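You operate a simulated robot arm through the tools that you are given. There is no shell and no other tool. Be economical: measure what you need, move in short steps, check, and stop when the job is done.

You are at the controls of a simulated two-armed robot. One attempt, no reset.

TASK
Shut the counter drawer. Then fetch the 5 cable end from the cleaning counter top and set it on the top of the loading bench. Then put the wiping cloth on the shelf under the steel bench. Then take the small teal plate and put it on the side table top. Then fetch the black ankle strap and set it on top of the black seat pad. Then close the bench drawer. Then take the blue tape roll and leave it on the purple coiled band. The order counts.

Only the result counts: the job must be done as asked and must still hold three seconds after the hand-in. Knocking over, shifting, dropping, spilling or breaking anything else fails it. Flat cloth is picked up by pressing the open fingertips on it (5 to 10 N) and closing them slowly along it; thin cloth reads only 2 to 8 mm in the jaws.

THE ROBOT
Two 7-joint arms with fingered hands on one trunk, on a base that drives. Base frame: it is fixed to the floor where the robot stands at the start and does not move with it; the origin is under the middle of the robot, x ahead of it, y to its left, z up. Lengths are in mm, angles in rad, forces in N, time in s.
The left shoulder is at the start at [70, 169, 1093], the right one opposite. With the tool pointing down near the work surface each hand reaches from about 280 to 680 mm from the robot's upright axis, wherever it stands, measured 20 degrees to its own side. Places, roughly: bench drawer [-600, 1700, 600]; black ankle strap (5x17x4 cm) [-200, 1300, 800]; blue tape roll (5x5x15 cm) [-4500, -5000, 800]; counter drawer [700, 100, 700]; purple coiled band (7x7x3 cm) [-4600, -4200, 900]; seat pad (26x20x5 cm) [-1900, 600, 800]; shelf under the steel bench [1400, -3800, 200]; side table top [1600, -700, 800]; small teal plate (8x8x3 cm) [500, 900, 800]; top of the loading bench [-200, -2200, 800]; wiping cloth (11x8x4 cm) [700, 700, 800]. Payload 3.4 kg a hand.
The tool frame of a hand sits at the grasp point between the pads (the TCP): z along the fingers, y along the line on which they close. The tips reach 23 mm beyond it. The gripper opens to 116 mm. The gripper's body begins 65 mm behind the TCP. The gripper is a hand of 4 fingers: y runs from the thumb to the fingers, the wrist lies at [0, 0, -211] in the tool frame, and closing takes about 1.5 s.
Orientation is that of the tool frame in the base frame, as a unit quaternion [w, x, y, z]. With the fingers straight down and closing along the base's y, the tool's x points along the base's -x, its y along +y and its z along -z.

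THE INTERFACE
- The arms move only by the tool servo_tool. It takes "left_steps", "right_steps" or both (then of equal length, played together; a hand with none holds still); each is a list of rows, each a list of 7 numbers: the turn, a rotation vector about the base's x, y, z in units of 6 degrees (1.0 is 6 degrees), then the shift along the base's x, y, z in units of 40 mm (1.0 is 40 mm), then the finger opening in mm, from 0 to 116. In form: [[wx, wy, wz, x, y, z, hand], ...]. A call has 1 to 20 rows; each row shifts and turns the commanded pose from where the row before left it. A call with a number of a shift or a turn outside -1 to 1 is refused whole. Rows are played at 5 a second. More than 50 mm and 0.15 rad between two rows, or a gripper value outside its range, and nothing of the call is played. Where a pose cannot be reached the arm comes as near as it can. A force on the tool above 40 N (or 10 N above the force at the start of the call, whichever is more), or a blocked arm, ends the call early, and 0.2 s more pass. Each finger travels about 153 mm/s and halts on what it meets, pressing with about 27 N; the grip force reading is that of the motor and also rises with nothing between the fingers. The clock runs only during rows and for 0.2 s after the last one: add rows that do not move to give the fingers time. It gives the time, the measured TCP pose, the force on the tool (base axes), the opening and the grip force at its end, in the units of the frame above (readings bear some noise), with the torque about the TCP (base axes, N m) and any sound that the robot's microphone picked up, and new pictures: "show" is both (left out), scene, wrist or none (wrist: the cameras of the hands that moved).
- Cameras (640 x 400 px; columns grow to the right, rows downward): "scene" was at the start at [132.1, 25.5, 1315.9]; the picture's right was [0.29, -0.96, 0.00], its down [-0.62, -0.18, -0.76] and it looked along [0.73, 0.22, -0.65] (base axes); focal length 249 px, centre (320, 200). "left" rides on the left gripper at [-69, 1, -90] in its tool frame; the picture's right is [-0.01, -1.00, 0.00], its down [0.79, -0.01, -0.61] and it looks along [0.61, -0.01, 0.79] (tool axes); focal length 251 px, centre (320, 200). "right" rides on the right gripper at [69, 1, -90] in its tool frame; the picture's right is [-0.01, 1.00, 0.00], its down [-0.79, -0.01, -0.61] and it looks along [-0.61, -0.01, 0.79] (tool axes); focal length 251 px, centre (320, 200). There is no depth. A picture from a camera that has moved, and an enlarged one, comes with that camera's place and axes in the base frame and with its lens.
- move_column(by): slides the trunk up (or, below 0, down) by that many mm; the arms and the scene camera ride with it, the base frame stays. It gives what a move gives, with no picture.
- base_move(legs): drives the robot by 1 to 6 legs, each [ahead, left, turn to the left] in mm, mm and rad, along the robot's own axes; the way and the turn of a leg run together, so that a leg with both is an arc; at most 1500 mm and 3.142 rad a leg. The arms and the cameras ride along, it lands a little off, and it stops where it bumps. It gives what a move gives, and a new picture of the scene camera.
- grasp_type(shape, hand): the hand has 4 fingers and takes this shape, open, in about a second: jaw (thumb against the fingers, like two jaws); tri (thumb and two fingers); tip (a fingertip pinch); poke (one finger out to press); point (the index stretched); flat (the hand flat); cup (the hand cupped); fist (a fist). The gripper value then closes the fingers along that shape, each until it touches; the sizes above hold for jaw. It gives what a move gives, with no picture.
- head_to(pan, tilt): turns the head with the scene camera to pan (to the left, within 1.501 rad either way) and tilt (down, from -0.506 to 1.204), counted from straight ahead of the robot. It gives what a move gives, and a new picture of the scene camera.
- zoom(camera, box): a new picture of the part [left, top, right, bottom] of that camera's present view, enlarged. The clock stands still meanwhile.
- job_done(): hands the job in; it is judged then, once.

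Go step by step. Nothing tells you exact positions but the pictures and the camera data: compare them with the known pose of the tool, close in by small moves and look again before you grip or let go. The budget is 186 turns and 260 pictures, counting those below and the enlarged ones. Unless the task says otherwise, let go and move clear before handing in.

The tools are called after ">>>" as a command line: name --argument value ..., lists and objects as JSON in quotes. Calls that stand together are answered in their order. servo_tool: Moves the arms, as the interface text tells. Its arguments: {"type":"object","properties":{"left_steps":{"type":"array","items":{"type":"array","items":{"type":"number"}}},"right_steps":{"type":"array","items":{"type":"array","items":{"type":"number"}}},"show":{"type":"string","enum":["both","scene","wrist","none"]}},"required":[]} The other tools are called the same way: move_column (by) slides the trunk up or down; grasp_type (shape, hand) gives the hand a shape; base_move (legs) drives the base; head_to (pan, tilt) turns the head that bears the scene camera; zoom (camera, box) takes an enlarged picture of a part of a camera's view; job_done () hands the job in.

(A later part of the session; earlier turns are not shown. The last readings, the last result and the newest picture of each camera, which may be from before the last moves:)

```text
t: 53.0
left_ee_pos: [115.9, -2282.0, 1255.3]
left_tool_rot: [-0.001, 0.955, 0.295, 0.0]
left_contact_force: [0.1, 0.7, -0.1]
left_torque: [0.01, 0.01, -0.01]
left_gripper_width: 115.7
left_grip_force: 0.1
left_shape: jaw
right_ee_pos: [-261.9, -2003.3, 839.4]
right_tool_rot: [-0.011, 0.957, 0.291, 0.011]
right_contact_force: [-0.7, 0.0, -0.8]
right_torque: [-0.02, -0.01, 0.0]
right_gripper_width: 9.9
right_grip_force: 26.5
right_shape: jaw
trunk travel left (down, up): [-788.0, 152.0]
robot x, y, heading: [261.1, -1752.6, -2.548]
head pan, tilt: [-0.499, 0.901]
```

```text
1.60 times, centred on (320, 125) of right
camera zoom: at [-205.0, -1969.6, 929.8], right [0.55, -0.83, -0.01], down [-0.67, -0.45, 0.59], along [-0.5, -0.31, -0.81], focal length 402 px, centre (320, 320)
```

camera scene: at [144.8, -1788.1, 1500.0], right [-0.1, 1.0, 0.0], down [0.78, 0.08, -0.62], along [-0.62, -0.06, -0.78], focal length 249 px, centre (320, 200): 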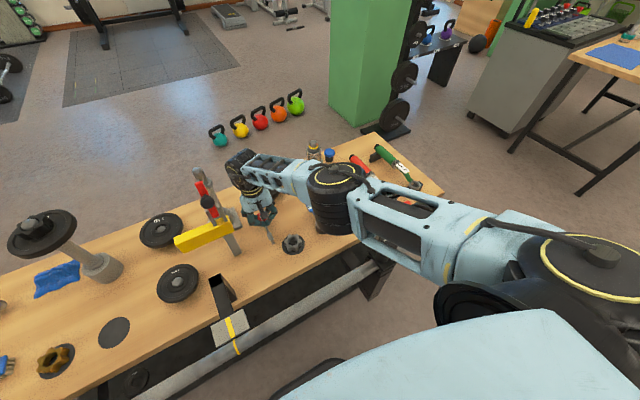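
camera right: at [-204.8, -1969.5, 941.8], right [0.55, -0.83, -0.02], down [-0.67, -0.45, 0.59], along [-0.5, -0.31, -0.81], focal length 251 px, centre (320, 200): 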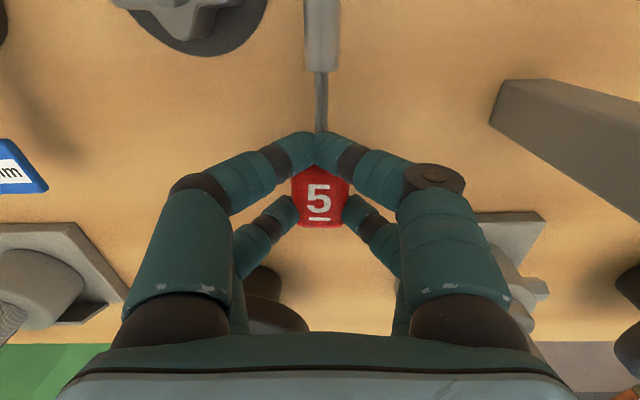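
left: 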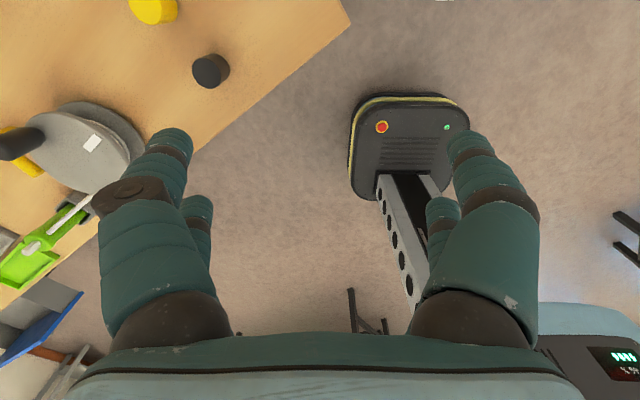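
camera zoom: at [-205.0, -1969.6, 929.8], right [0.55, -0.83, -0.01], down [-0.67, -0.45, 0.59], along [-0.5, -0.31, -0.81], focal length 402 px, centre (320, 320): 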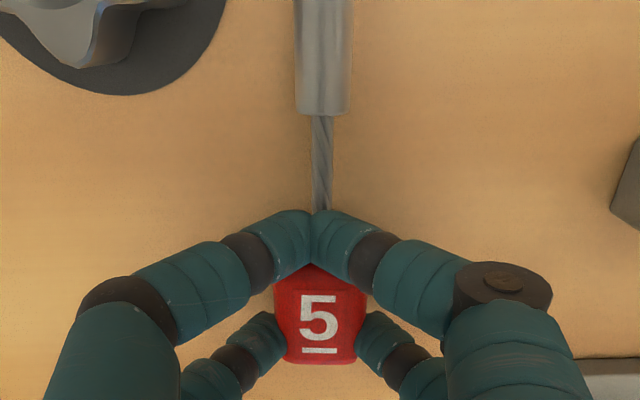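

Still no contact; I go down further in small bites.

>>> move_column --by -10

>>> move_column --by -8

```text
t: 53.6
left_ee_pos: [119.5, -2279.6, 1248.9]
left_tool_rot: [0.0, 0.956, 0.295, -0.003]
left_contact_force: [0.0, -0.2, 0.1]
left_torque: [-0.01, -0.03, 0.01]
left_gripper_width: 115.7
left_grip_force: 0.0
left_shape: jaw
right_ee_pos: [-261.6, -2006.2, 835.9]
right_tool_rot: [-0.008, 0.957, 0.291, 0.004]
right_contact_force: [5.8, 2.9, 23.5]
right_torque: [-0.06, 0.24, -0.03]
right_gripper_width: 10.8
right_grip_force: 27.1
right_shape: jaw
trunk travel left (down, up): [-778.0, 162.0]
robot x, y, heading: [260.9, -1753.2, -2.541]
head pan, tilt: [-0.499, 0.901]
stopped: the force on the tool passed its limit (the readings are from after the stop); the commanded pose is now the measured one
```

```text
t: 54.0
left_ee_pos: [121.0, -2279.6, 1247.0]
left_tool_rot: [0.0, 0.956, 0.295, -0.003]
left_contact_force: [0.2, 0.0, 0.2]
left_torque: [0.03, 0.0, 0.0]
left_gripper_width: 116.2
left_grip_force: 0.1
left_shape: jaw
right_ee_pos: [-262.5, -2006.9, 836.4]
right_tool_rot: [-0.008, 0.957, 0.291, 0.003]
right_contact_force: [10.5, 8.5, 27.3]
right_torque: [0.08, 0.2, -0.07]
right_gripper_width: 11.1
right_grip_force: 27.2
right_shape: jaw
trunk travel left (down, up): [-776.0, 164.0]
robot x, y, heading: [263.0, -1755.1, -2.549]
head pan, tilt: [-0.499, 0.901]
stopped: the force on the tool passed its limit (the readings are from after the stop); the commanded pose is now the measured one
```

Contact with the bench. I ease up slightly, open the fingers modestly and rise.

>>> move_column --by 4

>>> servo_tool --right_steps '[[0, 0, 0, 0, 0, 0, 15], [0, 0, 0, 0, 0, 0, 25], [0, 0, 0, 0, 0, 0, 40], [0, 0, 0, 0, 0, 0, 55], [0, 0, 0, 0, 0, 0, 55]]' --show "wrist"

```text
t: 54.5
left_ee_pos: [117.5, -2281.1, 1248.6]
left_tool_rot: [0.0, 0.955, 0.295, -0.002]
left_contact_force: [0.4, -0.7, 0.5]
left_torque: [-0.02, 0.02, -0.02]
left_gripper_width: 115.7
left_grip_force: 0.1
left_shape: jaw
right_ee_pos: [-262.8, -2007.2, 837.2]
right_tool_rot: [-0.008, 0.956, 0.292, 0.004]
right_contact_force: [4.9, 2.2, 5.8]
right_torque: [0.03, 0.02, -0.03]
right_gripper_width: 10.8
right_grip_force: 26.9
right_shape: jaw
trunk travel left (down, up): [-780.0, 160.0]
robot x, y, heading: [260.6, -1753.3, -2.54]
head pan, tilt: [-0.499, 0.901]
```

```text
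t: 55.7
left_ee_pos: [114.9, -2282.3, 1247.7]
left_tool_rot: [-0.001, 0.955, 0.295, -0.001]
left_contact_force: [0.3, 0.0, -0.3]
left_torque: [-0.03, 0.01, 0.01]
left_gripper_width: 116.1
left_grip_force: 0.1
left_shape: jaw
right_ee_pos: [-266.2, -2007.9, 835.9]
right_tool_rot: [-0.008, 0.956, 0.292, 0.006]
right_contact_force: [-0.8, -0.6, -0.5]
right_torque: [0.02, 0.02, -0.01]
right_gripper_width: 54.4
right_grip_force: 0.2
right_shape: jaw
trunk travel left (down, up): [-780.0, 160.0]
robot x, y, heading: [261.1, -1753.7, -2.546]
head pan, tilt: [-0.499, 0.901]
camera right: at [-207.8, -1972.2, 925.8], right [0.55, -0.83, -0.01], down [-0.67, -0.45, 0.59], along [-0.5, -0.32, -0.8], focal length 251 px, centre (320, 200)
```

right: 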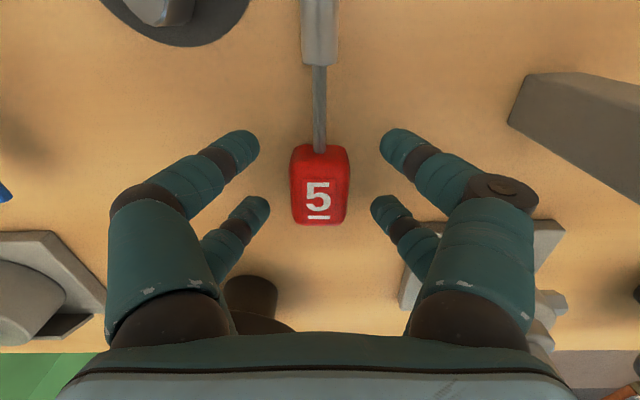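

The cable end rests on the wood, free of the fingers. I rise straight up and then pull the hand back towards the robot.

>>> servo_tool --right_steps '[[0, 0, 0, 0, 0, 0.6, 55], [0, 0, 0, 0, 0, 1, 55], [0, 0, 0, 0, 0, 1, 55], [0, 0, 0, 0, 0, 1, 55], [0, 0, 0, 0, 0, 1, 55], [0, 0, 0, 0, 0, 1, 55], [0, 0, 0, 0.4, 0.2, 0.9, 55], [0, 0, 0, 0.6, 0.4, 0, 55], [0, 0, 0, 0.6, 0.4, 0, 116]]' --show "scene"

```text
t: 57.7
left_ee_pos: [116.6, -2282.8, 1248.2]
left_tool_rot: [0.001, 0.955, 0.295, -0.001]
left_contact_force: [0.6, -0.2, -0.4]
left_torque: [-0.02, -0.01, -0.03]
left_gripper_width: 115.9
left_grip_force: 0.0
left_shape: jaw
right_ee_pos: [-199.4, -1966.2, 1097.5]
right_tool_rot: [-0.009, 0.957, 0.291, 0.005]
right_contact_force: [0.2, -0.4, -0.6]
right_torque: [-0.03, 0.05, 0.01]
right_gripper_width: 115.9
right_grip_force: 0.0
right_shape: jaw
trunk travel left (down, up): [-780.0, 160.0]
robot x, y, heading: [259.9, -1754.6, -2.545]
head pan, tilt: [-0.499, 0.901]
camera scene: at [145.3, -1787.2, 1479.9], right [-0.1, 1.0, 0.0], down [0.78, 0.08, -0.62], along [-0.62, -0.06, -0.78], focal length 249 px, centre (320, 200)
```

scene: 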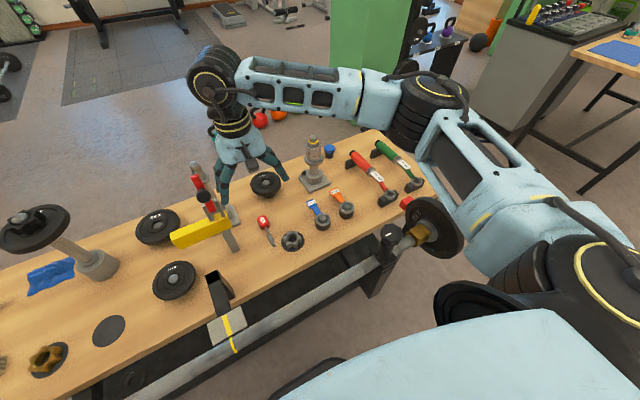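

Cable end 5 lies on the loading bench. Now the wiping cloth: teal cloth triangulated near [671, 631, 813]. I back off and drive back toward the left bench.

>>> base_move --legs '[[-300, 0, 0], [0, -1500, 0]]'

>>> base_move --legs '[[0, 0, -1.56]]'

>>> move_column --by -180

```text
t: 66.7
left_ee_pos: [-464.6, -884.2, 1247.5]
left_tool_rot: [-0.001, 0.958, 0.287, -0.001]
left_contact_force: [-1.0, 0.2, 0.6]
left_torque: [-0.03, 0.01, 0.01]
left_gripper_width: 116.0
left_grip_force: 0.0
left_shape: jaw
right_ee_pos: [-774.5, -564.4, 1096.9]
right_tool_rot: [-0.009, 0.958, 0.286, 0.004]
right_contact_force: [0.3, -0.3, 0.0]
right_torque: [0.01, 0.01, 0.01]
right_gripper_width: 115.9
right_grip_force: 0.1
right_shape: jaw
trunk travel left (down, up): [-780.0, 160.0]
robot x, y, heading: [-310.6, -357.8, -2.552]
head pan, tilt: [-0.499, 0.901]
camera scene: at [-427.1, -389.7, 1479.8], right [-0.08, 1.0, 0.0], down [0.78, 0.07, -0.62], along [-0.62, -0.05, -0.78], focal length 249 px, centre (320, 200)
```

scene: 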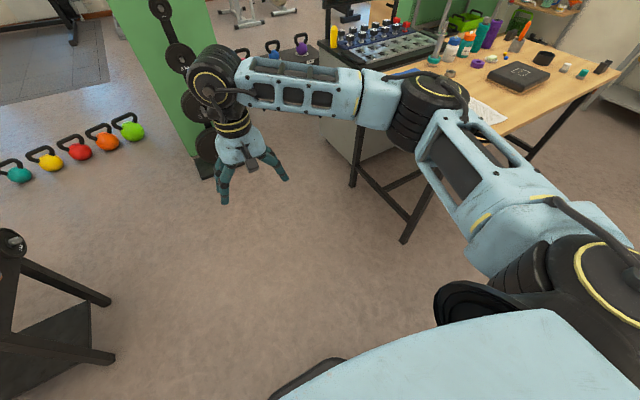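

```text
t: 70.9
left_ee_pos: [-842.0, -217.0, 1247.4]
left_tool_rot: [-0.001, 0.887, -0.462, -0.001]
left_contact_force: [0.2, -0.4, 0.7]
left_torque: [0.0, 0.01, 0.04]
left_gripper_width: 116.0
left_grip_force: 0.0
left_shape: jaw
right_ee_pos: [-531.1, 102.5, 1096.3]
right_tool_rot: [-0.002, 0.885, -0.465, 0.009]
right_contact_force: [0.0, 0.3, -0.5]
right_torque: [0.03, 0.02, 0.02]
right_gripper_width: 115.8
right_grip_force: 0.0
right_shape: jaw
trunk travel left (down, up): [-780.0, 160.0]
robot x, y, heading: [-312.7, -355.7, 2.181]
head pan, tilt: [-0.499, 0.901]
camera scene: at [-347.6, -239.3, 1479.8], right [0.99, 0.11, 0.0], down [0.09, -0.78, -0.62], along [-0.07, 0.62, -0.78], focal length 249 px, centre (320, 200)
```

scene: 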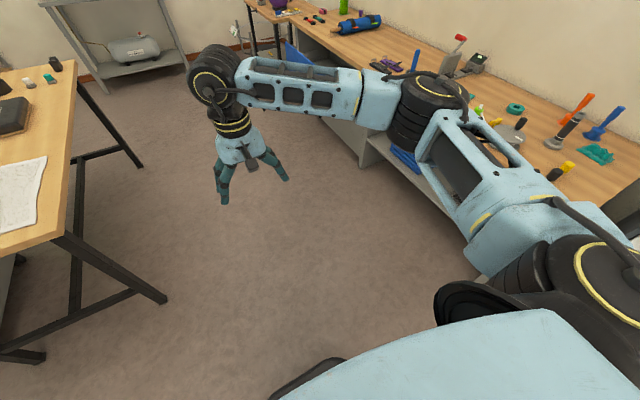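

```text
t: 72.9
left_ee_pos: [-841.5, -216.6, 1067.5]
left_tool_rot: [-0.002, 0.887, -0.461, 0.0]
left_contact_force: [-0.1, 0.1, -0.8]
left_torque: [0.04, 0.03, -0.01]
left_gripper_width: 115.7
left_grip_force: 0.0
left_shape: jaw
right_ee_pos: [-530.4, 101.1, 916.6]
right_tool_rot: [-0.002, 0.885, -0.465, 0.009]
right_contact_force: [0.5, -0.2, 0.3]
right_torque: [0.0, 0.0, -0.01]
right_gripper_width: 116.0
right_grip_force: 0.0
right_shape: jaw
trunk travel left (down, up): [-600.0, 340.0]
robot x, y, heading: [-311.4, -358.6, 2.183]
head pan, tilt: [-0.499, 0.901]
```

I'm between the benches. I lift the right hand, turn to face the left bench and drive up to it.

>>> servo_tool --right_steps '[[0, 0, 0, 0, 0, 1, 116], [0, 0, 0, 0, 0, 1, 116], [0, 0, 0, 0, 0, 1, 116], [0, 0, 0, 0.2, -0.3, 0.9, 116], [0, 0, 0, 0.4, -0.8, 0, 116], [0, 0, 0, 0.4, -0.8, 0, 116], [0, 0, 0, 0.4, -0.8, 0, 116]]' --show "none"

>>> base_move --legs '[[0, 0, -1.562], [0, 65, 0], [500, 0, 0]]'

>>> head_to --pan 0.3 --tilt 0.75

```text
t: 74.5
left_ee_pos: [-840.3, -218.5, 1067.5]
left_tool_rot: [-0.001, 0.887, -0.462, -0.002]
left_contact_force: [0.8, 0.4, 0.1]
left_torque: [0.02, 0.03, -0.01]
left_gripper_width: 116.0
left_grip_force: 0.0
left_shape: jaw
right_ee_pos: [-473.6, -8.4, 1073.4]
right_tool_rot: [-0.002, 0.885, -0.465, 0.009]
right_contact_force: [-0.9, -0.3, -0.5]
right_torque: [0.01, 0.01, 0.01]
right_gripper_width: 115.9
right_grip_force: 0.0
right_shape: jaw
trunk travel left (down, up): [-600.0, 340.0]
robot x, y, heading: [-310.2, -355.3, 2.183]
head pan, tilt: [-0.499, 0.901]
```

```text
t: 81.8
left_ee_pos: [195.8, 517.7, 1067.4]
left_tool_rot: [0.001, -0.304, 0.953, 0.0]
left_contact_force: [0.0, 0.5, 0.3]
left_torque: [0.0, 0.01, -0.01]
left_gripper_width: 115.7
left_grip_force: 0.1
left_shape: jaw
right_ee_pos: [407.7, 152.5, 1074.7]
right_tool_rot: [-0.004, -0.3, 0.954, -0.008]
right_contact_force: [0.8, -0.3, 1.2]
right_torque: [-0.04, 0.0, 0.0]
right_gripper_width: 116.0
right_grip_force: 0.1
right_shape: jaw
trunk travel left (down, up): [-600.0, 340.0]
robot x, y, heading: [61.4, -12.6, 0.614]
head pan, tilt: [-0.499, 0.901]
camera scene: at [175.9, 25.3, 1299.9], right [0.12, -0.99, 0.0], down [-0.78, -0.09, -0.62], along [0.62, 0.07, -0.78], focal length 249 px, centre (320, 200)
```

scene: 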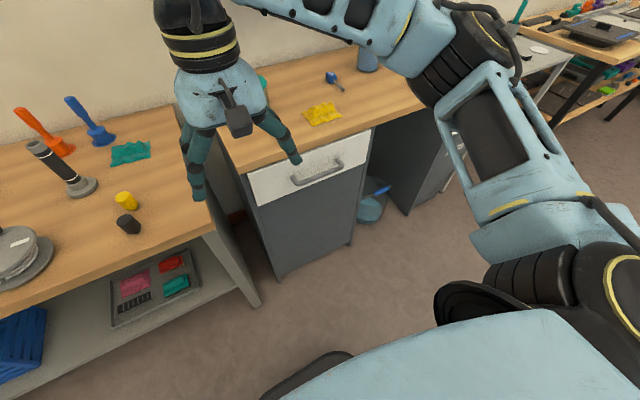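

```text
t: 83.0
left_ee_pos: [196.1, 518.1, 1066.8]
left_tool_rot: [0.001, -0.304, 0.953, 0.0]
left_contact_force: [-0.6, 0.2, -0.6]
left_torque: [0.01, 0.0, 0.01]
left_gripper_width: 116.0
left_grip_force: 0.0
left_shape: jaw
right_ee_pos: [407.4, 152.8, 1074.3]
right_tool_rot: [-0.004, -0.3, 0.954, -0.008]
right_contact_force: [-0.4, -0.6, 0.2]
right_torque: [-0.04, -0.02, 0.03]
right_gripper_width: 115.9
right_grip_force: 0.0
right_shape: jaw
trunk travel left (down, up): [-600.0, 340.0]
robot x, y, heading: [60.2, -9.4, 0.616]
head pan, tilt: [0.3, 0.75]
camera scene: at [151.6, 82.4, 1311.7], right [0.79, -0.61, 0.0], down [-0.42, -0.54, -0.73], along [0.45, 0.58, -0.68], focal length 249 px, centre (320, 200)
```

scene: 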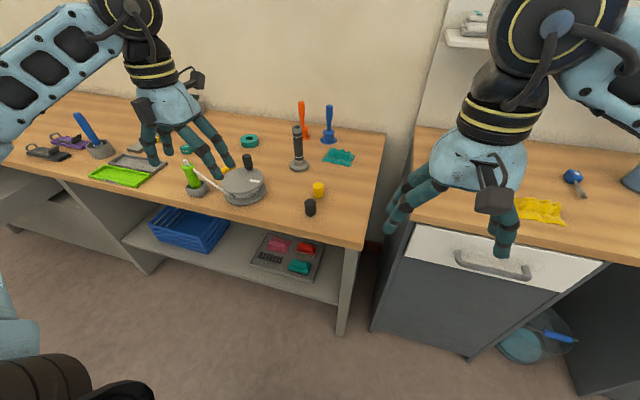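

The cloth is confirmed near [674, 643]. I drive 210 closer and bring the left hand above it, tilted forward for reach.

>>> base_move --legs '[[210, 0, 0]]'

>>> servo_tool --left_steps '[[0.577, -0.817, 0, 0.8, 0, 0, 116], [0.577, -0.817, 0, 0.8, 0, 0, 116], [0.577, -0.817, 0, 0.8, 0, 0, 116], [0.577, -0.817, 0, 0.8, 0, 0, 116], [0, 0, 0, 0.9, 0, 0, 116], [0, 0, 0, 0.9, 0, 0, 116], [0, 0, 0, 0.9, 0, 0, 116], [0, 0, 0, 0.9, 0, -0.2, 116], [0, 0, 0, 0.6, 0, -0.7, 100], [0, 0, 0, 0, 0, -0.9, 90], [0, 0, 0, 0, 0, 0, 90]]' --show "both"

```text
t: 84.6
left_ee_pos: [369.4, 637.4, 1068.0]
left_tool_rot: [0.001, -0.302, 0.953, -0.001]
left_contact_force: [-0.7, -0.3, 0.4]
left_torque: [-0.03, 0.0, 0.01]
left_gripper_width: 116.0
left_grip_force: 0.1
left_shape: jaw
right_ee_pos: [580.0, 271.1, 1074.7]
right_tool_rot: [-0.004, -0.299, 0.954, -0.007]
right_contact_force: [0.1, -0.5, 0.1]
right_torque: [-0.03, -0.01, -0.03]
right_gripper_width: 116.0
right_grip_force: 0.1
right_shape: jaw
trunk travel left (down, up): [-600.0, 340.0]
robot x, y, heading: [229.5, 102.0, 0.61]
head pan, tilt: [0.3, 0.75]
camera scene: at [322.8, 202.3, 1311.8], right [0.79, -0.61, 0.0], down [-0.42, -0.54, -0.73], along [0.45, 0.58, -0.68], focal length 249 px, centre (320, 200)
```

scene: 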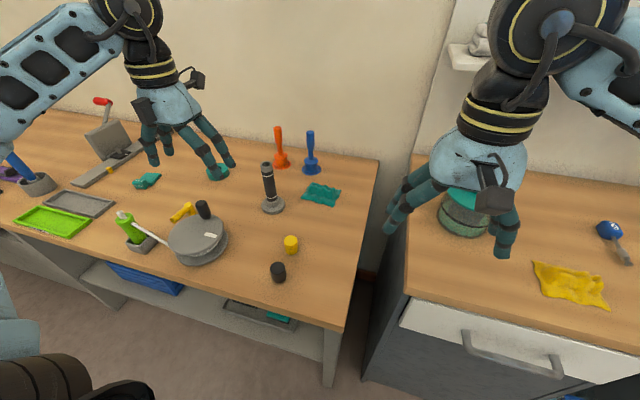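

```text
t: 87.0
left_ee_pos: [669.9, 636.2, 996.5]
left_tool_rot: [0.2, -0.294, 0.933, 0.063]
left_contact_force: [-0.7, 0.4, -0.4]
left_torque: [-0.02, 0.03, -0.01]
left_gripper_width: 90.2
left_grip_force: 0.1
left_shape: jaw
right_ee_pos: [578.4, 271.0, 1074.3]
right_tool_rot: [-0.005, -0.298, 0.954, -0.008]
right_contact_force: [-0.3, 0.2, 0.3]
right_torque: [0.0, 0.0, 0.02]
right_gripper_width: 116.0
right_grip_force: 0.1
right_shape: jaw
trunk travel left (down, up): [-600.0, 340.0]
robot x, y, heading: [229.8, 104.8, 0.608]
head pan, tilt: [0.3, 0.75]
camera scene: at [323.1, 201.8, 1311.8], right [0.79, -0.61, 0.0], down [-0.42, -0.54, -0.73], along [0.45, 0.58, -0.68], focal length 249 px, centre (320, 200)
camera left: at [690.7, 652.4, 1108.1], right [0.58, -0.81, 0.0], down [-0.79, -0.56, 0.23], along [-0.18, -0.14, -0.97], focal length 251 px, centre (320, 200)
```

scene: 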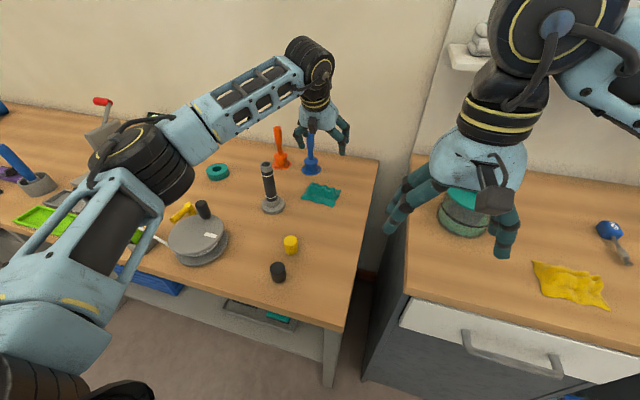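
left: 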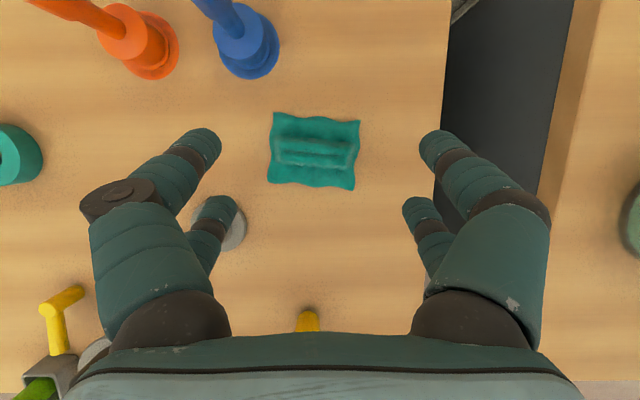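

The cloth centre is at about [680, 650], its ridges running sideways. I descend with fingers open at 70 and look.

>>> servo_tool --left_steps '[[0, 0, 0, 0.1, 0.22, -0.9, 80], [0, 0, 0, 0, 0, -0.9, 70], [0, 0, 0, 0, 0, -0.9, 70], [0, 0, 0, 0, 0, -0.9, 70], [0, 0, 0, 0, 0, 0, 70]]' --show "both"

```text
t: 88.2
left_ee_pos: [672.1, 644.9, 853.1]
left_tool_rot: [0.199, -0.294, 0.933, 0.063]
left_contact_force: [0.4, -0.5, -0.8]
left_torque: [-0.04, 0.01, -0.02]
left_gripper_width: 70.5
left_grip_force: 0.1
left_shape: jaw
right_ee_pos: [579.2, 270.8, 1074.1]
right_tool_rot: [-0.005, -0.298, 0.954, -0.008]
right_contact_force: [0.0, -0.3, -0.2]
right_torque: [0.02, 0.02, -0.02]
right_gripper_width: 115.8
right_grip_force: 0.0
right_shape: jaw
trunk travel left (down, up): [-600.0, 340.0]
robot x, y, heading: [228.0, 105.6, 0.608]
head pan, tilt: [0.3, 0.75]
camera scene: at [322.7, 202.1, 1311.8], right [0.79, -0.61, 0.0], down [-0.42, -0.54, -0.73], along [0.45, 0.58, -0.68], focal length 249 px, centre (320, 200)
camera left: at [692.6, 660.1, 963.5], right [0.58, -0.81, 0.0], down [-0.79, -0.56, 0.23], along [-0.18, -0.14, -0.97], focal length 251 px, centre (320, 200)
```

scene: 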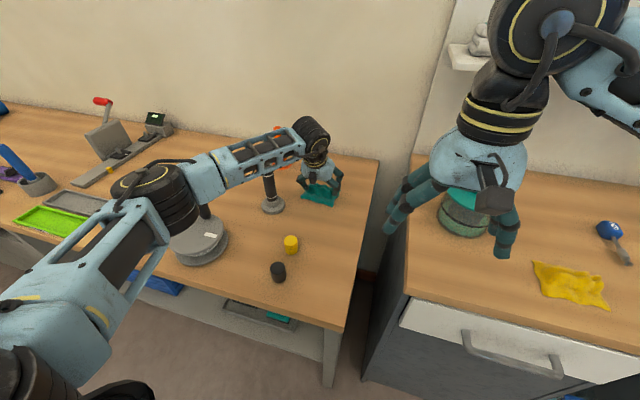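
left: 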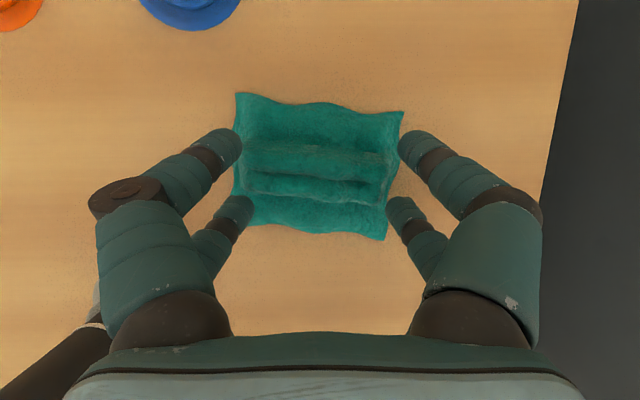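

The cloth is centred between the fingers. I press down in small steps.

>>> servo_tool --left_steps '[[0, 0, 0, 0, 0, -0.25, 62], [0, 0, 0, 0, 0, -0.2, 62], [0, 0, 0, 0, 0, -0.1, 62], [0, 0, 0, 0, 0, 0, 62]]' --show "none"

```text
t: 88.8
left_ee_pos: [674.4, 643.9, 849.0]
left_tool_rot: [0.211, -0.292, 0.931, 0.065]
left_contact_force: [-4.3, -4.3, 22.9]
left_torque: [0.96, 0.25, 0.27]
left_gripper_width: 62.3
left_grip_force: 0.1
left_shape: jaw
right_ee_pos: [576.8, 267.5, 1076.6]
right_tool_rot: [-0.003, -0.298, 0.955, -0.008]
right_contact_force: [-0.2, 0.5, -0.1]
right_torque: [0.01, 0.02, -0.04]
right_gripper_width: 116.0
right_grip_force: 0.0
right_shape: jaw
trunk travel left (down, up): [-600.0, 340.0]
robot x, y, heading: [232.1, 108.7, 0.616]
head pan, tilt: [0.3, 0.75]
stopped in row 2 (left hand): the force on the tool passed its limit (the readings are from after the stop); the commanded pose is now the measured one
```

Contact already at z = 849, on the left side fingertip. I look at the wrist picture.

>>> zoom --camera "left" --box '[160, 60, 480, 260]'

>>> zoom --camera "scene" --box '[230, 100, 390, 220]'

```text
2.00 times, centred on (320, 160) of left
camera zoom: at [691.8, 657.8, 960.6], right [0.58, -0.82, 0.01], down [-0.8, -0.56, 0.21], along [-0.16, -0.13, -0.98], focal length 503 px, centre (320, 280)
```

zoom: 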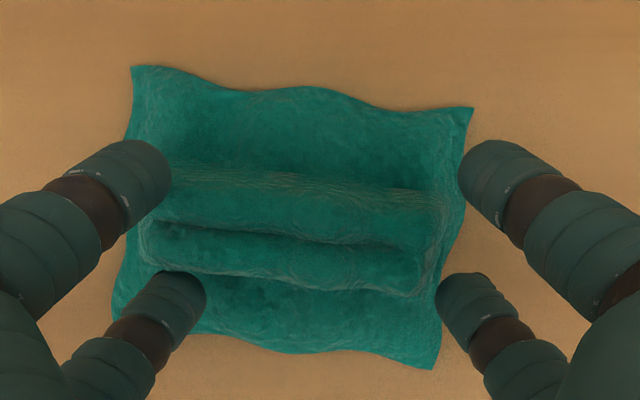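

```text
3.33 times, centred on (310, 160) of scene
camera zoom: at [318.8, 198.1, 1312.6], right [0.79, -0.61, 0.0], down [-0.42, -0.54, -0.73], along [0.45, 0.58, -0.68], focal length 830 px, centre (353, 333)
```

zoom: 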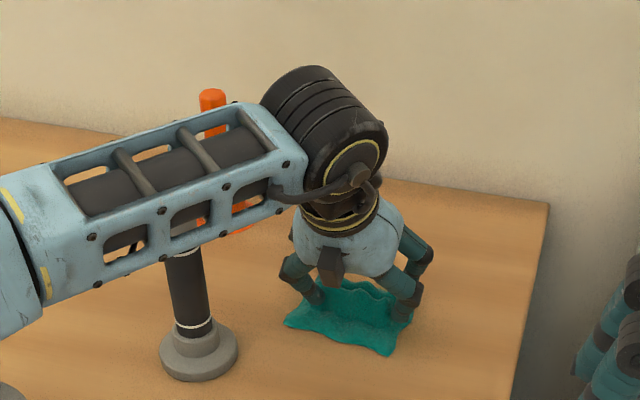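

The left fingertips press on the cloth's edge. I ease up slightly and close slowly.

>>> servo_tool --left_steps '[[0, 0, 0, 0.05, -0.07, -0.05, 56], [0, 0, 0, 0.05, -0.07, -0.05, 50], [0, 0, 0, 0, 0, 0, 44], [0, 0, 0, 0, 0, 0, 38], [0, 0, 0, 0, 0, 0, 32], [0, 0, 0, 0, 0, 0, 26], [0, 0, 0, 0, 0, 0, 20], [0, 0, 0, 0, 0, 0, 14], [0, 0, 0, 0, 0, 0, 8], [0, 0, 0, 0, 0, 0, 2], [0, 0, 0, 0, 0, 0, 0], [0, 0, 0, 0, 0, 0, 0]]' --show "wrist"

```text
t: 89.4
left_ee_pos: [676.4, 644.0, 849.9]
left_tool_rot: [0.213, -0.294, 0.929, 0.067]
left_contact_force: [-5.3, 0.1, 25.3]
left_torque: [1.18, 0.45, 0.35]
left_gripper_width: 55.3
left_grip_force: 0.1
left_shape: jaw
right_ee_pos: [576.2, 269.8, 1076.7]
right_tool_rot: [-0.002, -0.3, 0.954, -0.007]
right_contact_force: [0.4, 0.6, -1.7]
right_torque: [-0.01, 0.04, -0.03]
right_gripper_width: 115.9
right_grip_force: 0.1
right_shape: jaw
trunk travel left (down, up): [-600.0, 340.0]
robot x, y, heading: [228.1, 106.4, 0.617]
head pan, tilt: [0.3, 0.75]
stopped in row 2 (left hand): the force on the tool passed its limit (the readings are from after the stop); the commanded pose is now the measured one
camera left: at [694.4, 656.8, 960.8], right [0.58, -0.81, 0.01], down [-0.8, -0.57, 0.2], along [-0.16, -0.12, -0.98], focal length 251 px, centre (320, 200)
```

left: 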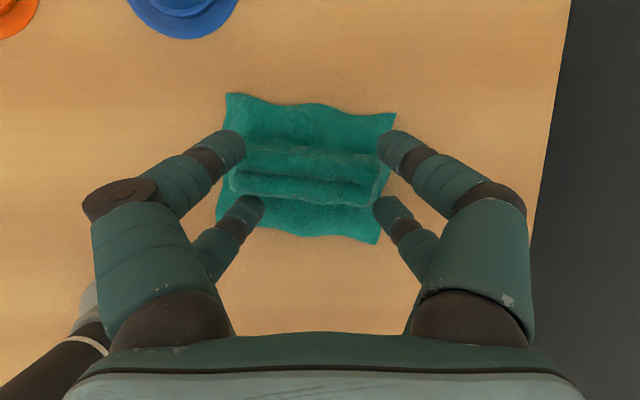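

Pressing only on the left edge suggests the folded cloth is about 20 mm thick there, while the right tips are off it. I rise, open fully, centre, and straddle it instead.

>>> servo_tool --left_steps '[[0, 0, 0, 0, 0, 0.4, 80], [0, 0, 0, 0, 0, 0.4, 116], [0, 0, 0, -0.12, 0.12, 0, 116], [0, 0, 0, 0, 0, 0, 116]]' --show "wrist"

```text
t: 90.4
left_ee_pos: [674.0, 648.7, 875.5]
left_tool_rot: [0.209, -0.293, 0.931, 0.065]
left_contact_force: [-0.4, -0.1, 1.0]
left_torque: [0.01, 0.0, -0.01]
left_gripper_width: 116.0
left_grip_force: 0.0
left_shape: jaw
right_ee_pos: [579.5, 272.1, 1074.7]
right_tool_rot: [-0.005, -0.298, 0.954, -0.008]
right_contact_force: [-0.8, -1.2, -0.8]
right_torque: [0.02, 0.0, -0.03]
right_gripper_width: 116.0
right_grip_force: 0.1
right_shape: jaw
trunk travel left (down, up): [-600.0, 340.0]
robot x, y, heading: [230.2, 103.5, 0.609]
head pan, tilt: [0.3, 0.75]
camera left: at [691.5, 662.4, 986.7], right [0.58, -0.81, 0.01], down [-0.8, -0.57, 0.21], along [-0.17, -0.13, -0.98], focal length 251 px, centre (320, 200)
```

left: 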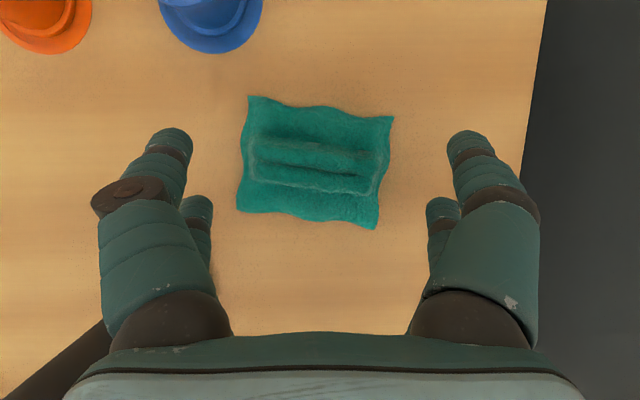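

Centred. Lower astride the cloth.

>>> servo_tool --left_steps '[[0, 0, 0, 0, 0, -0.5, 116], [0, 0, 0, 0, 0, -0.3, 116], [0, 0, 0, 0, 0, -0.15, 116], [0, 0, 0, 0, 0, -0.15, 116], [0, 0, 0, 0, 0, -0.1, 116], [0, 0, 0, 0, 0, 0, 116]]' --show "wrist"

```text
t: 91.8
left_ee_pos: [674.4, 648.3, 827.5]
left_tool_rot: [0.21, -0.293, 0.931, 0.065]
left_contact_force: [1.8, 0.7, 8.2]
left_torque: [-0.04, 0.03, 0.01]
left_gripper_width: 115.8
left_grip_force: 0.0
left_shape: jaw
right_ee_pos: [579.5, 271.3, 1075.7]
right_tool_rot: [-0.004, -0.298, 0.954, -0.008]
right_contact_force: [0.1, 0.0, 0.0]
right_torque: [0.0, 0.02, 0.01]
right_gripper_width: 115.8
right_grip_force: 0.1
right_shape: jaw
trunk travel left (down, up): [-600.0, 340.0]
robot x, y, heading: [232.0, 109.0, 0.609]
head pan, tilt: [0.3, 0.75]
camera left: at [692.3, 662.6, 940.0], right [0.58, -0.81, 0.01], down [-0.8, -0.57, 0.21], along [-0.16, -0.12, -0.98], focal length 251 px, centre (320, 200)
```

left: 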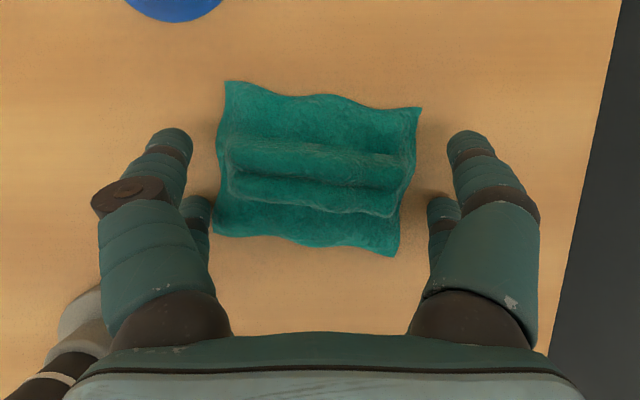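

Tips touch the table with 8 N on both sides of the cloth. Closing slowly.

>>> servo_tool --left_steps '[[0, 0, 0, 0, 0, 0, 108], [0, 0, 0, 0, 0, 0, 98], [0, 0, 0, 0, 0, 0, 88], [0, 0, 0, 0, 0, 0, 78], [0, 0, 0, 0, 0, 0, 68], [0, 0, 0, 0, 0, 0, 58], [0, 0, 0, 0, 0, 0, 48], [0, 0, 0, 0, 0, 0, 38], [0, 0, 0, 0, 0, 0, 28], [0, 0, 0, 0, 0, 0, 18], [0, 0, 0, 0, 0, 0, 8], [0, 0, 0, 0, 0, 0, 0], [0, 0, 0, 0, 0, 0, 0], [0, 0, 0, 0, 0, 0, 0]]' --show "wrist"

```text
t: 94.8
left_ee_pos: [673.2, 647.9, 829.4]
left_tool_rot: [0.212, -0.293, 0.93, 0.066]
left_contact_force: [5.0, 1.9, 20.9]
left_torque: [-0.39, -0.12, 0.03]
left_gripper_width: 79.8
left_grip_force: 26.8
left_shape: jaw
right_ee_pos: [578.3, 269.5, 1075.2]
right_tool_rot: [-0.004, -0.299, 0.954, -0.008]
right_contact_force: [0.0, -0.1, 0.5]
right_torque: [0.01, -0.02, 0.01]
right_gripper_width: 115.7
right_grip_force: 0.1
right_shape: jaw
trunk travel left (down, up): [-600.0, 340.0]
robot x, y, heading: [233.1, 107.7, 0.611]
head pan, tilt: [0.3, 0.75]
camera left: at [691.7, 661.5, 940.9], right [0.58, -0.81, 0.01], down [-0.8, -0.57, 0.2], along [-0.16, -0.12, -0.98], focal length 251 px, centre (320, 200)
```

left: 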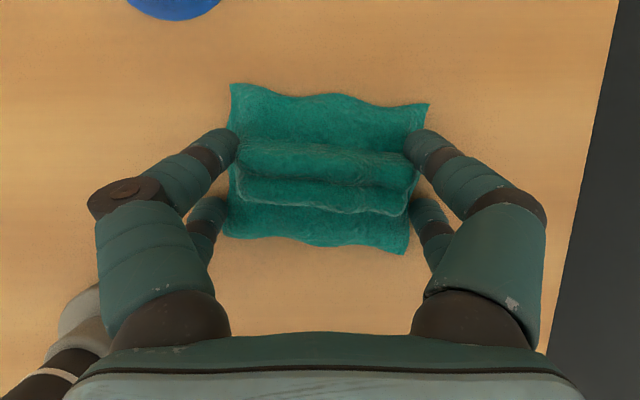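

The fingers hold the cloth's raised roll at 80 mm. I lift and check.

>>> servo_tool --left_steps '[[0, 0, 0, 0, 0, 0.3, 0], [0, 0, 0, 0, 0, 0.7, 0], [0, 0, 0, 0, 0, 1, 0], [0, 0, 0, 0, 0, 1, 0], [0, 0, 0, 0, 0, 1, 0], [0, 0, 0, 0, 0, 1, 0]]' --show "wrist"

```text
t: 96.2
left_ee_pos: [673.9, 648.8, 1024.7]
left_tool_rot: [0.209, -0.293, 0.931, 0.064]
left_contact_force: [-0.3, -0.3, -0.4]
left_torque: [-0.01, 0.02, 0.01]
left_gripper_width: 79.0
left_grip_force: 26.4
left_shape: jaw
right_ee_pos: [580.0, 271.2, 1074.3]
right_tool_rot: [-0.005, -0.299, 0.954, -0.008]
right_contact_force: [0.6, -1.2, 0.3]
right_torque: [0.01, 0.01, -0.03]
right_gripper_width: 115.9
right_grip_force: 0.1
right_shape: jaw
trunk travel left (down, up): [-600.0, 340.0]
robot x, y, heading: [229.1, 109.1, 0.605]
head pan, tilt: [0.3, 0.75]
camera left: at [692.7, 662.6, 1136.1], right [0.58, -0.82, 0.01], down [-0.8, -0.57, 0.21], along [-0.17, -0.12, -0.98], focal length 251 px, centre (320, 200)
```

left: 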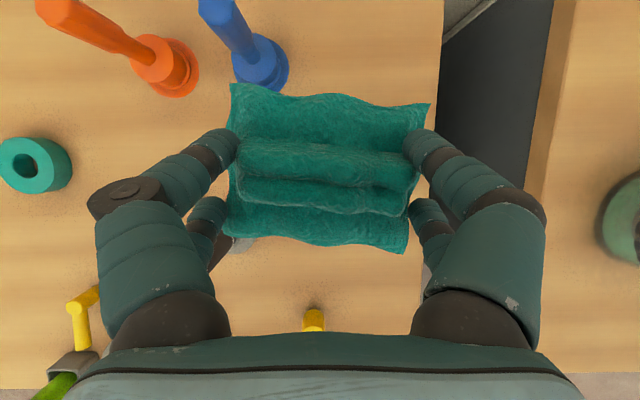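

The cloth is held. I pull the arm in, back off, and drive toward the steel bench by a route clear of the loading bench.

>>> servo_tool --left_steps '[[0, 0, 0, -0.7, -0.5, 0.4, 0], [0, 0, 0, -0.7, -0.5, 0.4, 0], [0, 0, 0, -0.7, -0.5, 0, 0], [0, 0, 0, -0.7, -0.5, 0, 0], [0, 0, 0, -0.7, -0.5, 0, 0], [0, 0, 0, -0.7, -0.5, 0, 0]]' --show "none"

>>> base_move --legs '[[-350, 0, 0], [0, 0, -1.688], [1500, 0, 0], [0, 0, -0.328]]'

>>> head_to --pan 0 --tilt 0.35

```text
t: 97.6
left_ee_pos: [504.0, 530.3, 1059.5]
left_tool_rot: [0.21, -0.294, 0.93, 0.065]
left_contact_force: [0.3, -0.6, 0.6]
left_torque: [-0.01, 0.0, 0.02]
left_gripper_width: 78.4
left_grip_force: 27.7
left_shape: jaw
right_ee_pos: [577.7, 271.1, 1074.2]
right_tool_rot: [-0.004, -0.298, 0.954, -0.009]
right_contact_force: [0.2, -0.6, -0.7]
right_torque: [0.01, -0.01, 0.05]
right_gripper_width: 116.0
right_grip_force: 0.1
right_shape: jaw
trunk travel left (down, up): [-600.0, 340.0]
robot x, y, heading: [229.8, 104.7, 0.609]
head pan, tilt: [0.3, 0.75]
```

```text
t: 111.9
left_ee_pos: [903.4, -1837.5, 1059.4]
left_tool_rot: [0.167, 0.633, 0.743, -0.142]
left_contact_force: [0.2, 0.1, 0.8]
left_torque: [-0.02, 0.02, -0.01]
left_gripper_width: 78.4
left_grip_force: 27.1
left_shape: jaw
right_ee_pos: [639.0, -1789.6, 1073.3]
right_tool_rot: [-0.009, 0.651, 0.759, 0.0]
right_contact_force: [-0.6, -0.8, 0.0]
right_torque: [0.0, -0.02, 0.01]
right_gripper_width: 115.9
right_grip_force: 0.0
right_shape: jaw
trunk travel left (down, up): [-600.0, 340.0]
robot x, y, heading: [643.8, -1399.8, -1.412]
head pan, tilt: [0.3, 0.75]
camera scene: at [687.7, -1526.5, 1311.7], right [-0.9, -0.44, 0.0], down [-0.3, 0.61, -0.73], along [0.32, -0.66, -0.68], focal length 249 px, centre (320, 200)
```

scene: 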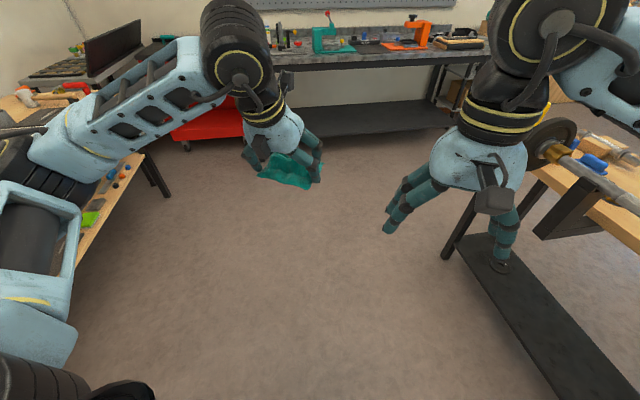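

```text
t: 112.7
left_ee_pos: [904.7, -1836.9, 1059.7]
left_tool_rot: [0.165, 0.633, 0.742, -0.142]
left_contact_force: [-0.1, 0.1, -0.5]
left_torque: [0.0, -0.01, -0.01]
left_gripper_width: 78.5
left_grip_force: 26.3
left_shape: jaw
right_ee_pos: [639.2, -1789.4, 1074.7]
right_tool_rot: [-0.009, 0.65, 0.76, 0.001]
right_contact_force: [-0.1, 0.5, 0.1]
right_torque: [0.04, 0.01, -0.01]
right_gripper_width: 115.9
right_grip_force: 0.2
right_shape: jaw
trunk travel left (down, up): [-600.0, 340.0]
robot x, y, heading: [637.6, -1403.8, -1.408]
head pan, tilt: [0.0, 0.351]
camera scene: at [665.9, -1544.1, 1347.3], right [-0.99, -0.16, 0.0], down [-0.06, 0.34, -0.94], along [0.15, -0.93, -0.34], focal length 249 px, centre (320, 200)
```

scene: 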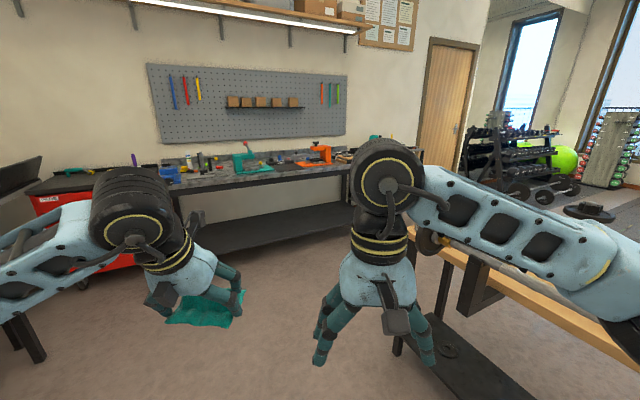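

The way is clear: the bench end is about 480 mm to my right. I drive on and turn square to the steel bench.

>>> base_move --legs '[[1350, 0, 0], [0, 0, 0.468]]'

>>> head_to --pan 0 --tilt 0.55

```text
t: 121.0
left_ee_pos: [1295.2, -3028.3, 1058.5]
left_tool_rot: [0.196, 0.44, 0.871, -0.1]
left_contact_force: [0.3, -0.4, 0.2]
left_torque: [0.02, 0.01, -0.04]
left_gripper_width: 78.8
left_grip_force: 27.4
left_shape: jaw
right_ee_pos: [1037.3, -3108.0, 1075.2]
right_tool_rot: [-0.009, 0.453, 0.891, -0.002]
right_contact_force: [-0.8, -0.4, 0.2]
right_torque: [0.02, 0.01, -0.03]
right_gripper_width: 115.9
right_grip_force: 0.1
right_shape: jaw
trunk travel left (down, up): [-600.0, 340.0]
robot x, y, heading: [865.0, -2764.3, -0.931]
head pan, tilt: [0.0, 0.351]
camera scene: at [949.8, -2877.1, 1347.4], right [-0.81, -0.59, 0.0], down [-0.2, 0.28, -0.94], along [0.56, -0.76, -0.34], focal length 249 px, centre (320, 200)
```

scene: 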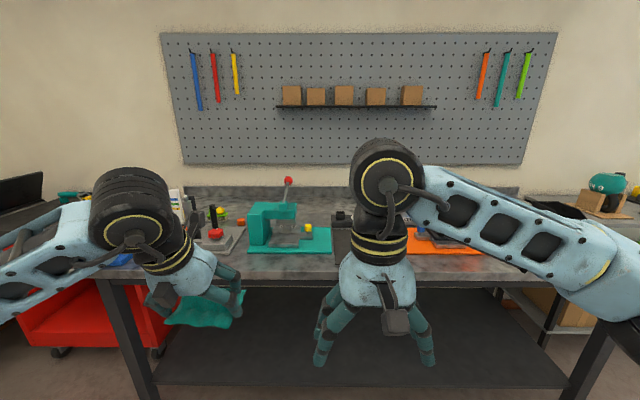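

```text
t: 121.7
left_ee_pos: [1294.6, -3028.3, 1058.8]
left_tool_rot: [0.195, 0.44, 0.871, -0.1]
left_contact_force: [-0.9, -0.5, -1.1]
left_torque: [0.0, -0.01, -0.03]
left_gripper_width: 78.6
left_grip_force: 27.0
left_shape: jaw
right_ee_pos: [1038.9, -3107.7, 1074.5]
right_tool_rot: [-0.009, 0.453, 0.891, -0.002]
right_contact_force: [0.5, 0.0, 0.6]
right_torque: [0.01, 0.01, 0.02]
right_gripper_width: 115.6
right_grip_force: 0.0
right_shape: jaw
trunk travel left (down, up): [-600.0, 340.0]
robot x, y, heading: [863.2, -2758.7, -0.93]
head pan, tilt: [0.0, 0.55]
camera scene: at [947.9, -2874.4, 1329.2], right [-0.81, -0.59, 0.0], down [-0.31, 0.42, -0.85], along [0.51, -0.69, -0.52], focal length 249 px, centre (320, 200)
```

scene: 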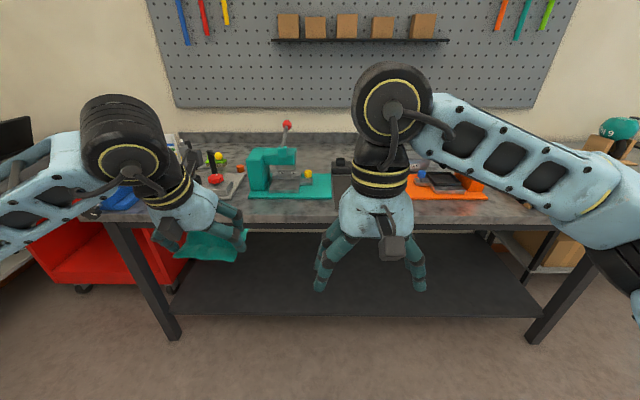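

I face the steel bench squarely; its front is about 890 mm ahead, the shelf at z ≈ 205 and the top near 780. I lower the trunk fully and bring both hands low before entering underneath.

>>> move_column --by -600

>>> servo_tool --left_steps '[[0, 0, 0, 0, 0, -0.9, 0], [0, 0, 0, 0, 0, -0.9, 0], [0, 0, 0, 0, 0, -0.9, 0], [0, 0, 0, 0, 0, -0.9, 0], [0, 0, 0, 0, 0, 0, 0]]' --right_steps '[[0, 0, 0, -0.4, 0.5, -0.7, 116], [0, 0, 0, -0.4, 0.5, -0.7, 116], [0, 0, 0, -0.4, 0.5, -0.7, 116], [0, 0, 0, -0.4, 0.5, -0.7, 116], [0, 0, 0, 0, 0, 0, 60]]' --show "scene"

```text
refused: -600 is not a number from -400 to 400
```

```text
t: 122.9
left_ee_pos: [1296.1, -3033.2, 914.1]
left_tool_rot: [0.195, 0.441, 0.871, -0.099]
left_contact_force: [0.0, 0.4, -1.4]
left_torque: [0.0, -0.02, 0.01]
left_gripper_width: 78.3
left_grip_force: 26.8
left_shape: jaw
right_ee_pos: [976.1, -3027.4, 960.2]
right_tool_rot: [-0.009, 0.454, 0.891, -0.003]
right_contact_force: [-0.5, 0.4, 0.5]
right_torque: [0.02, 0.0, 0.0]
right_gripper_width: 60.5
right_grip_force: 0.0
right_shape: jaw
trunk travel left (down, up): [-600.0, 340.0]
robot x, y, heading: [863.8, -2763.5, -0.936]
head pan, tilt: [0.0, 0.55]
camera scene: at [947.5, -2875.3, 1329.1], right [-0.81, -0.59, 0.0], down [-0.31, 0.42, -0.85], along [0.51, -0.69, -0.52], focal length 249 px, centre (320, 200)
```

scene: 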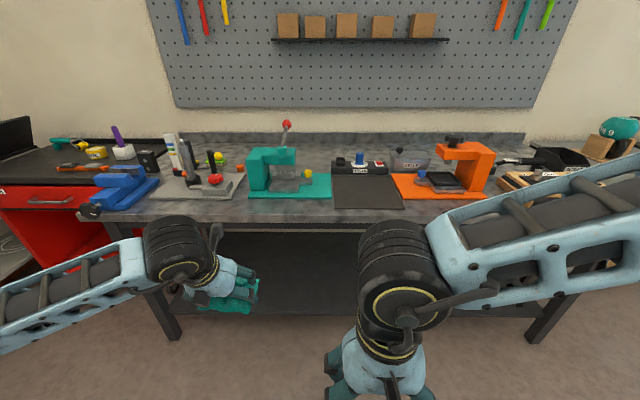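

Both hands are low enough. Now the trunk goes down in two moves, then I drive forward.

>>> move_column --by -400

>>> move_column --by -195

>>> base_move --legs '[[350, 0, 0]]'

```text
t: 126.7
left_ee_pos: [1296.1, -3032.2, 514.0]
left_tool_rot: [0.195, 0.44, 0.871, -0.099]
left_contact_force: [-0.5, 0.0, -0.7]
left_torque: [-0.01, -0.01, 0.0]
left_gripper_width: 78.5
left_grip_force: 26.8
left_shape: jaw
right_ee_pos: [976.2, -3026.5, 560.9]
right_tool_rot: [-0.009, 0.453, 0.892, -0.002]
right_contact_force: [-0.8, 0.1, -0.1]
right_torque: [0.0, 0.0, -0.03]
right_gripper_width: 60.5
right_grip_force: 0.0
right_shape: jaw
trunk travel left (down, up): [-200.0, 740.0]
robot x, y, heading: [865.1, -2761.8, -0.935]
head pan, tilt: [0.0, 0.55]
```

```text
t: 128.9
left_ee_pos: [1296.2, -3033.1, 317.7]
left_tool_rot: [0.196, 0.44, 0.87, -0.1]
left_contact_force: [-0.8, -0.3, 0.3]
left_torque: [-0.04, 0.02, 0.0]
left_gripper_width: 78.5
left_grip_force: 26.7
left_shape: jaw
right_ee_pos: [977.1, -3026.4, 366.5]
right_tool_rot: [-0.009, 0.453, 0.891, -0.003]
right_contact_force: [0.5, -0.5, -0.1]
right_torque: [0.02, 0.0, 0.01]
right_gripper_width: 60.7
right_grip_force: 0.0
right_shape: jaw
trunk travel left (down, up): [-5.0, 935.0]
robot x, y, heading: [866.0, -2760.6, -0.937]
head pan, tilt: [0.0, 0.55]
```

```text
t: 131.1
left_ee_pos: [1505.9, -3310.5, 318.7]
left_tool_rot: [0.195, 0.438, 0.872, -0.099]
left_contact_force: [-0.1, -0.4, -0.5]
left_torque: [0.01, 0.01, 0.01]
left_gripper_width: 78.8
left_grip_force: 27.0
left_shape: jaw
right_ee_pos: [1185.7, -3306.1, 365.6]
right_tool_rot: [-0.009, 0.451, 0.893, -0.002]
right_contact_force: [0.5, 0.5, -0.1]
right_torque: [0.02, 0.01, -0.02]
right_gripper_width: 60.4
right_grip_force: 0.0
right_shape: jaw
trunk travel left (down, up): [-5.0, 935.0]
robot x, y, heading: [1071.6, -3044.0, -0.927]
head pan, tilt: [0.0, 0.55]
camera scene: at [1156.2, -3154.2, 734.1], right [-0.8, -0.6, 0.0], down [-0.31, 0.42, -0.85], along [0.51, -0.68, -0.52], focal length 249 px, centre (320, 200)
```

scene: 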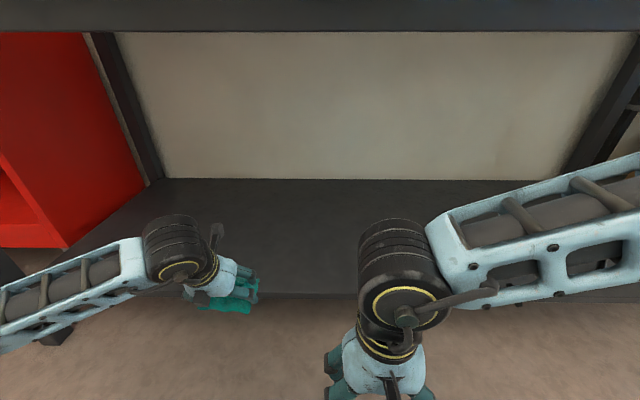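

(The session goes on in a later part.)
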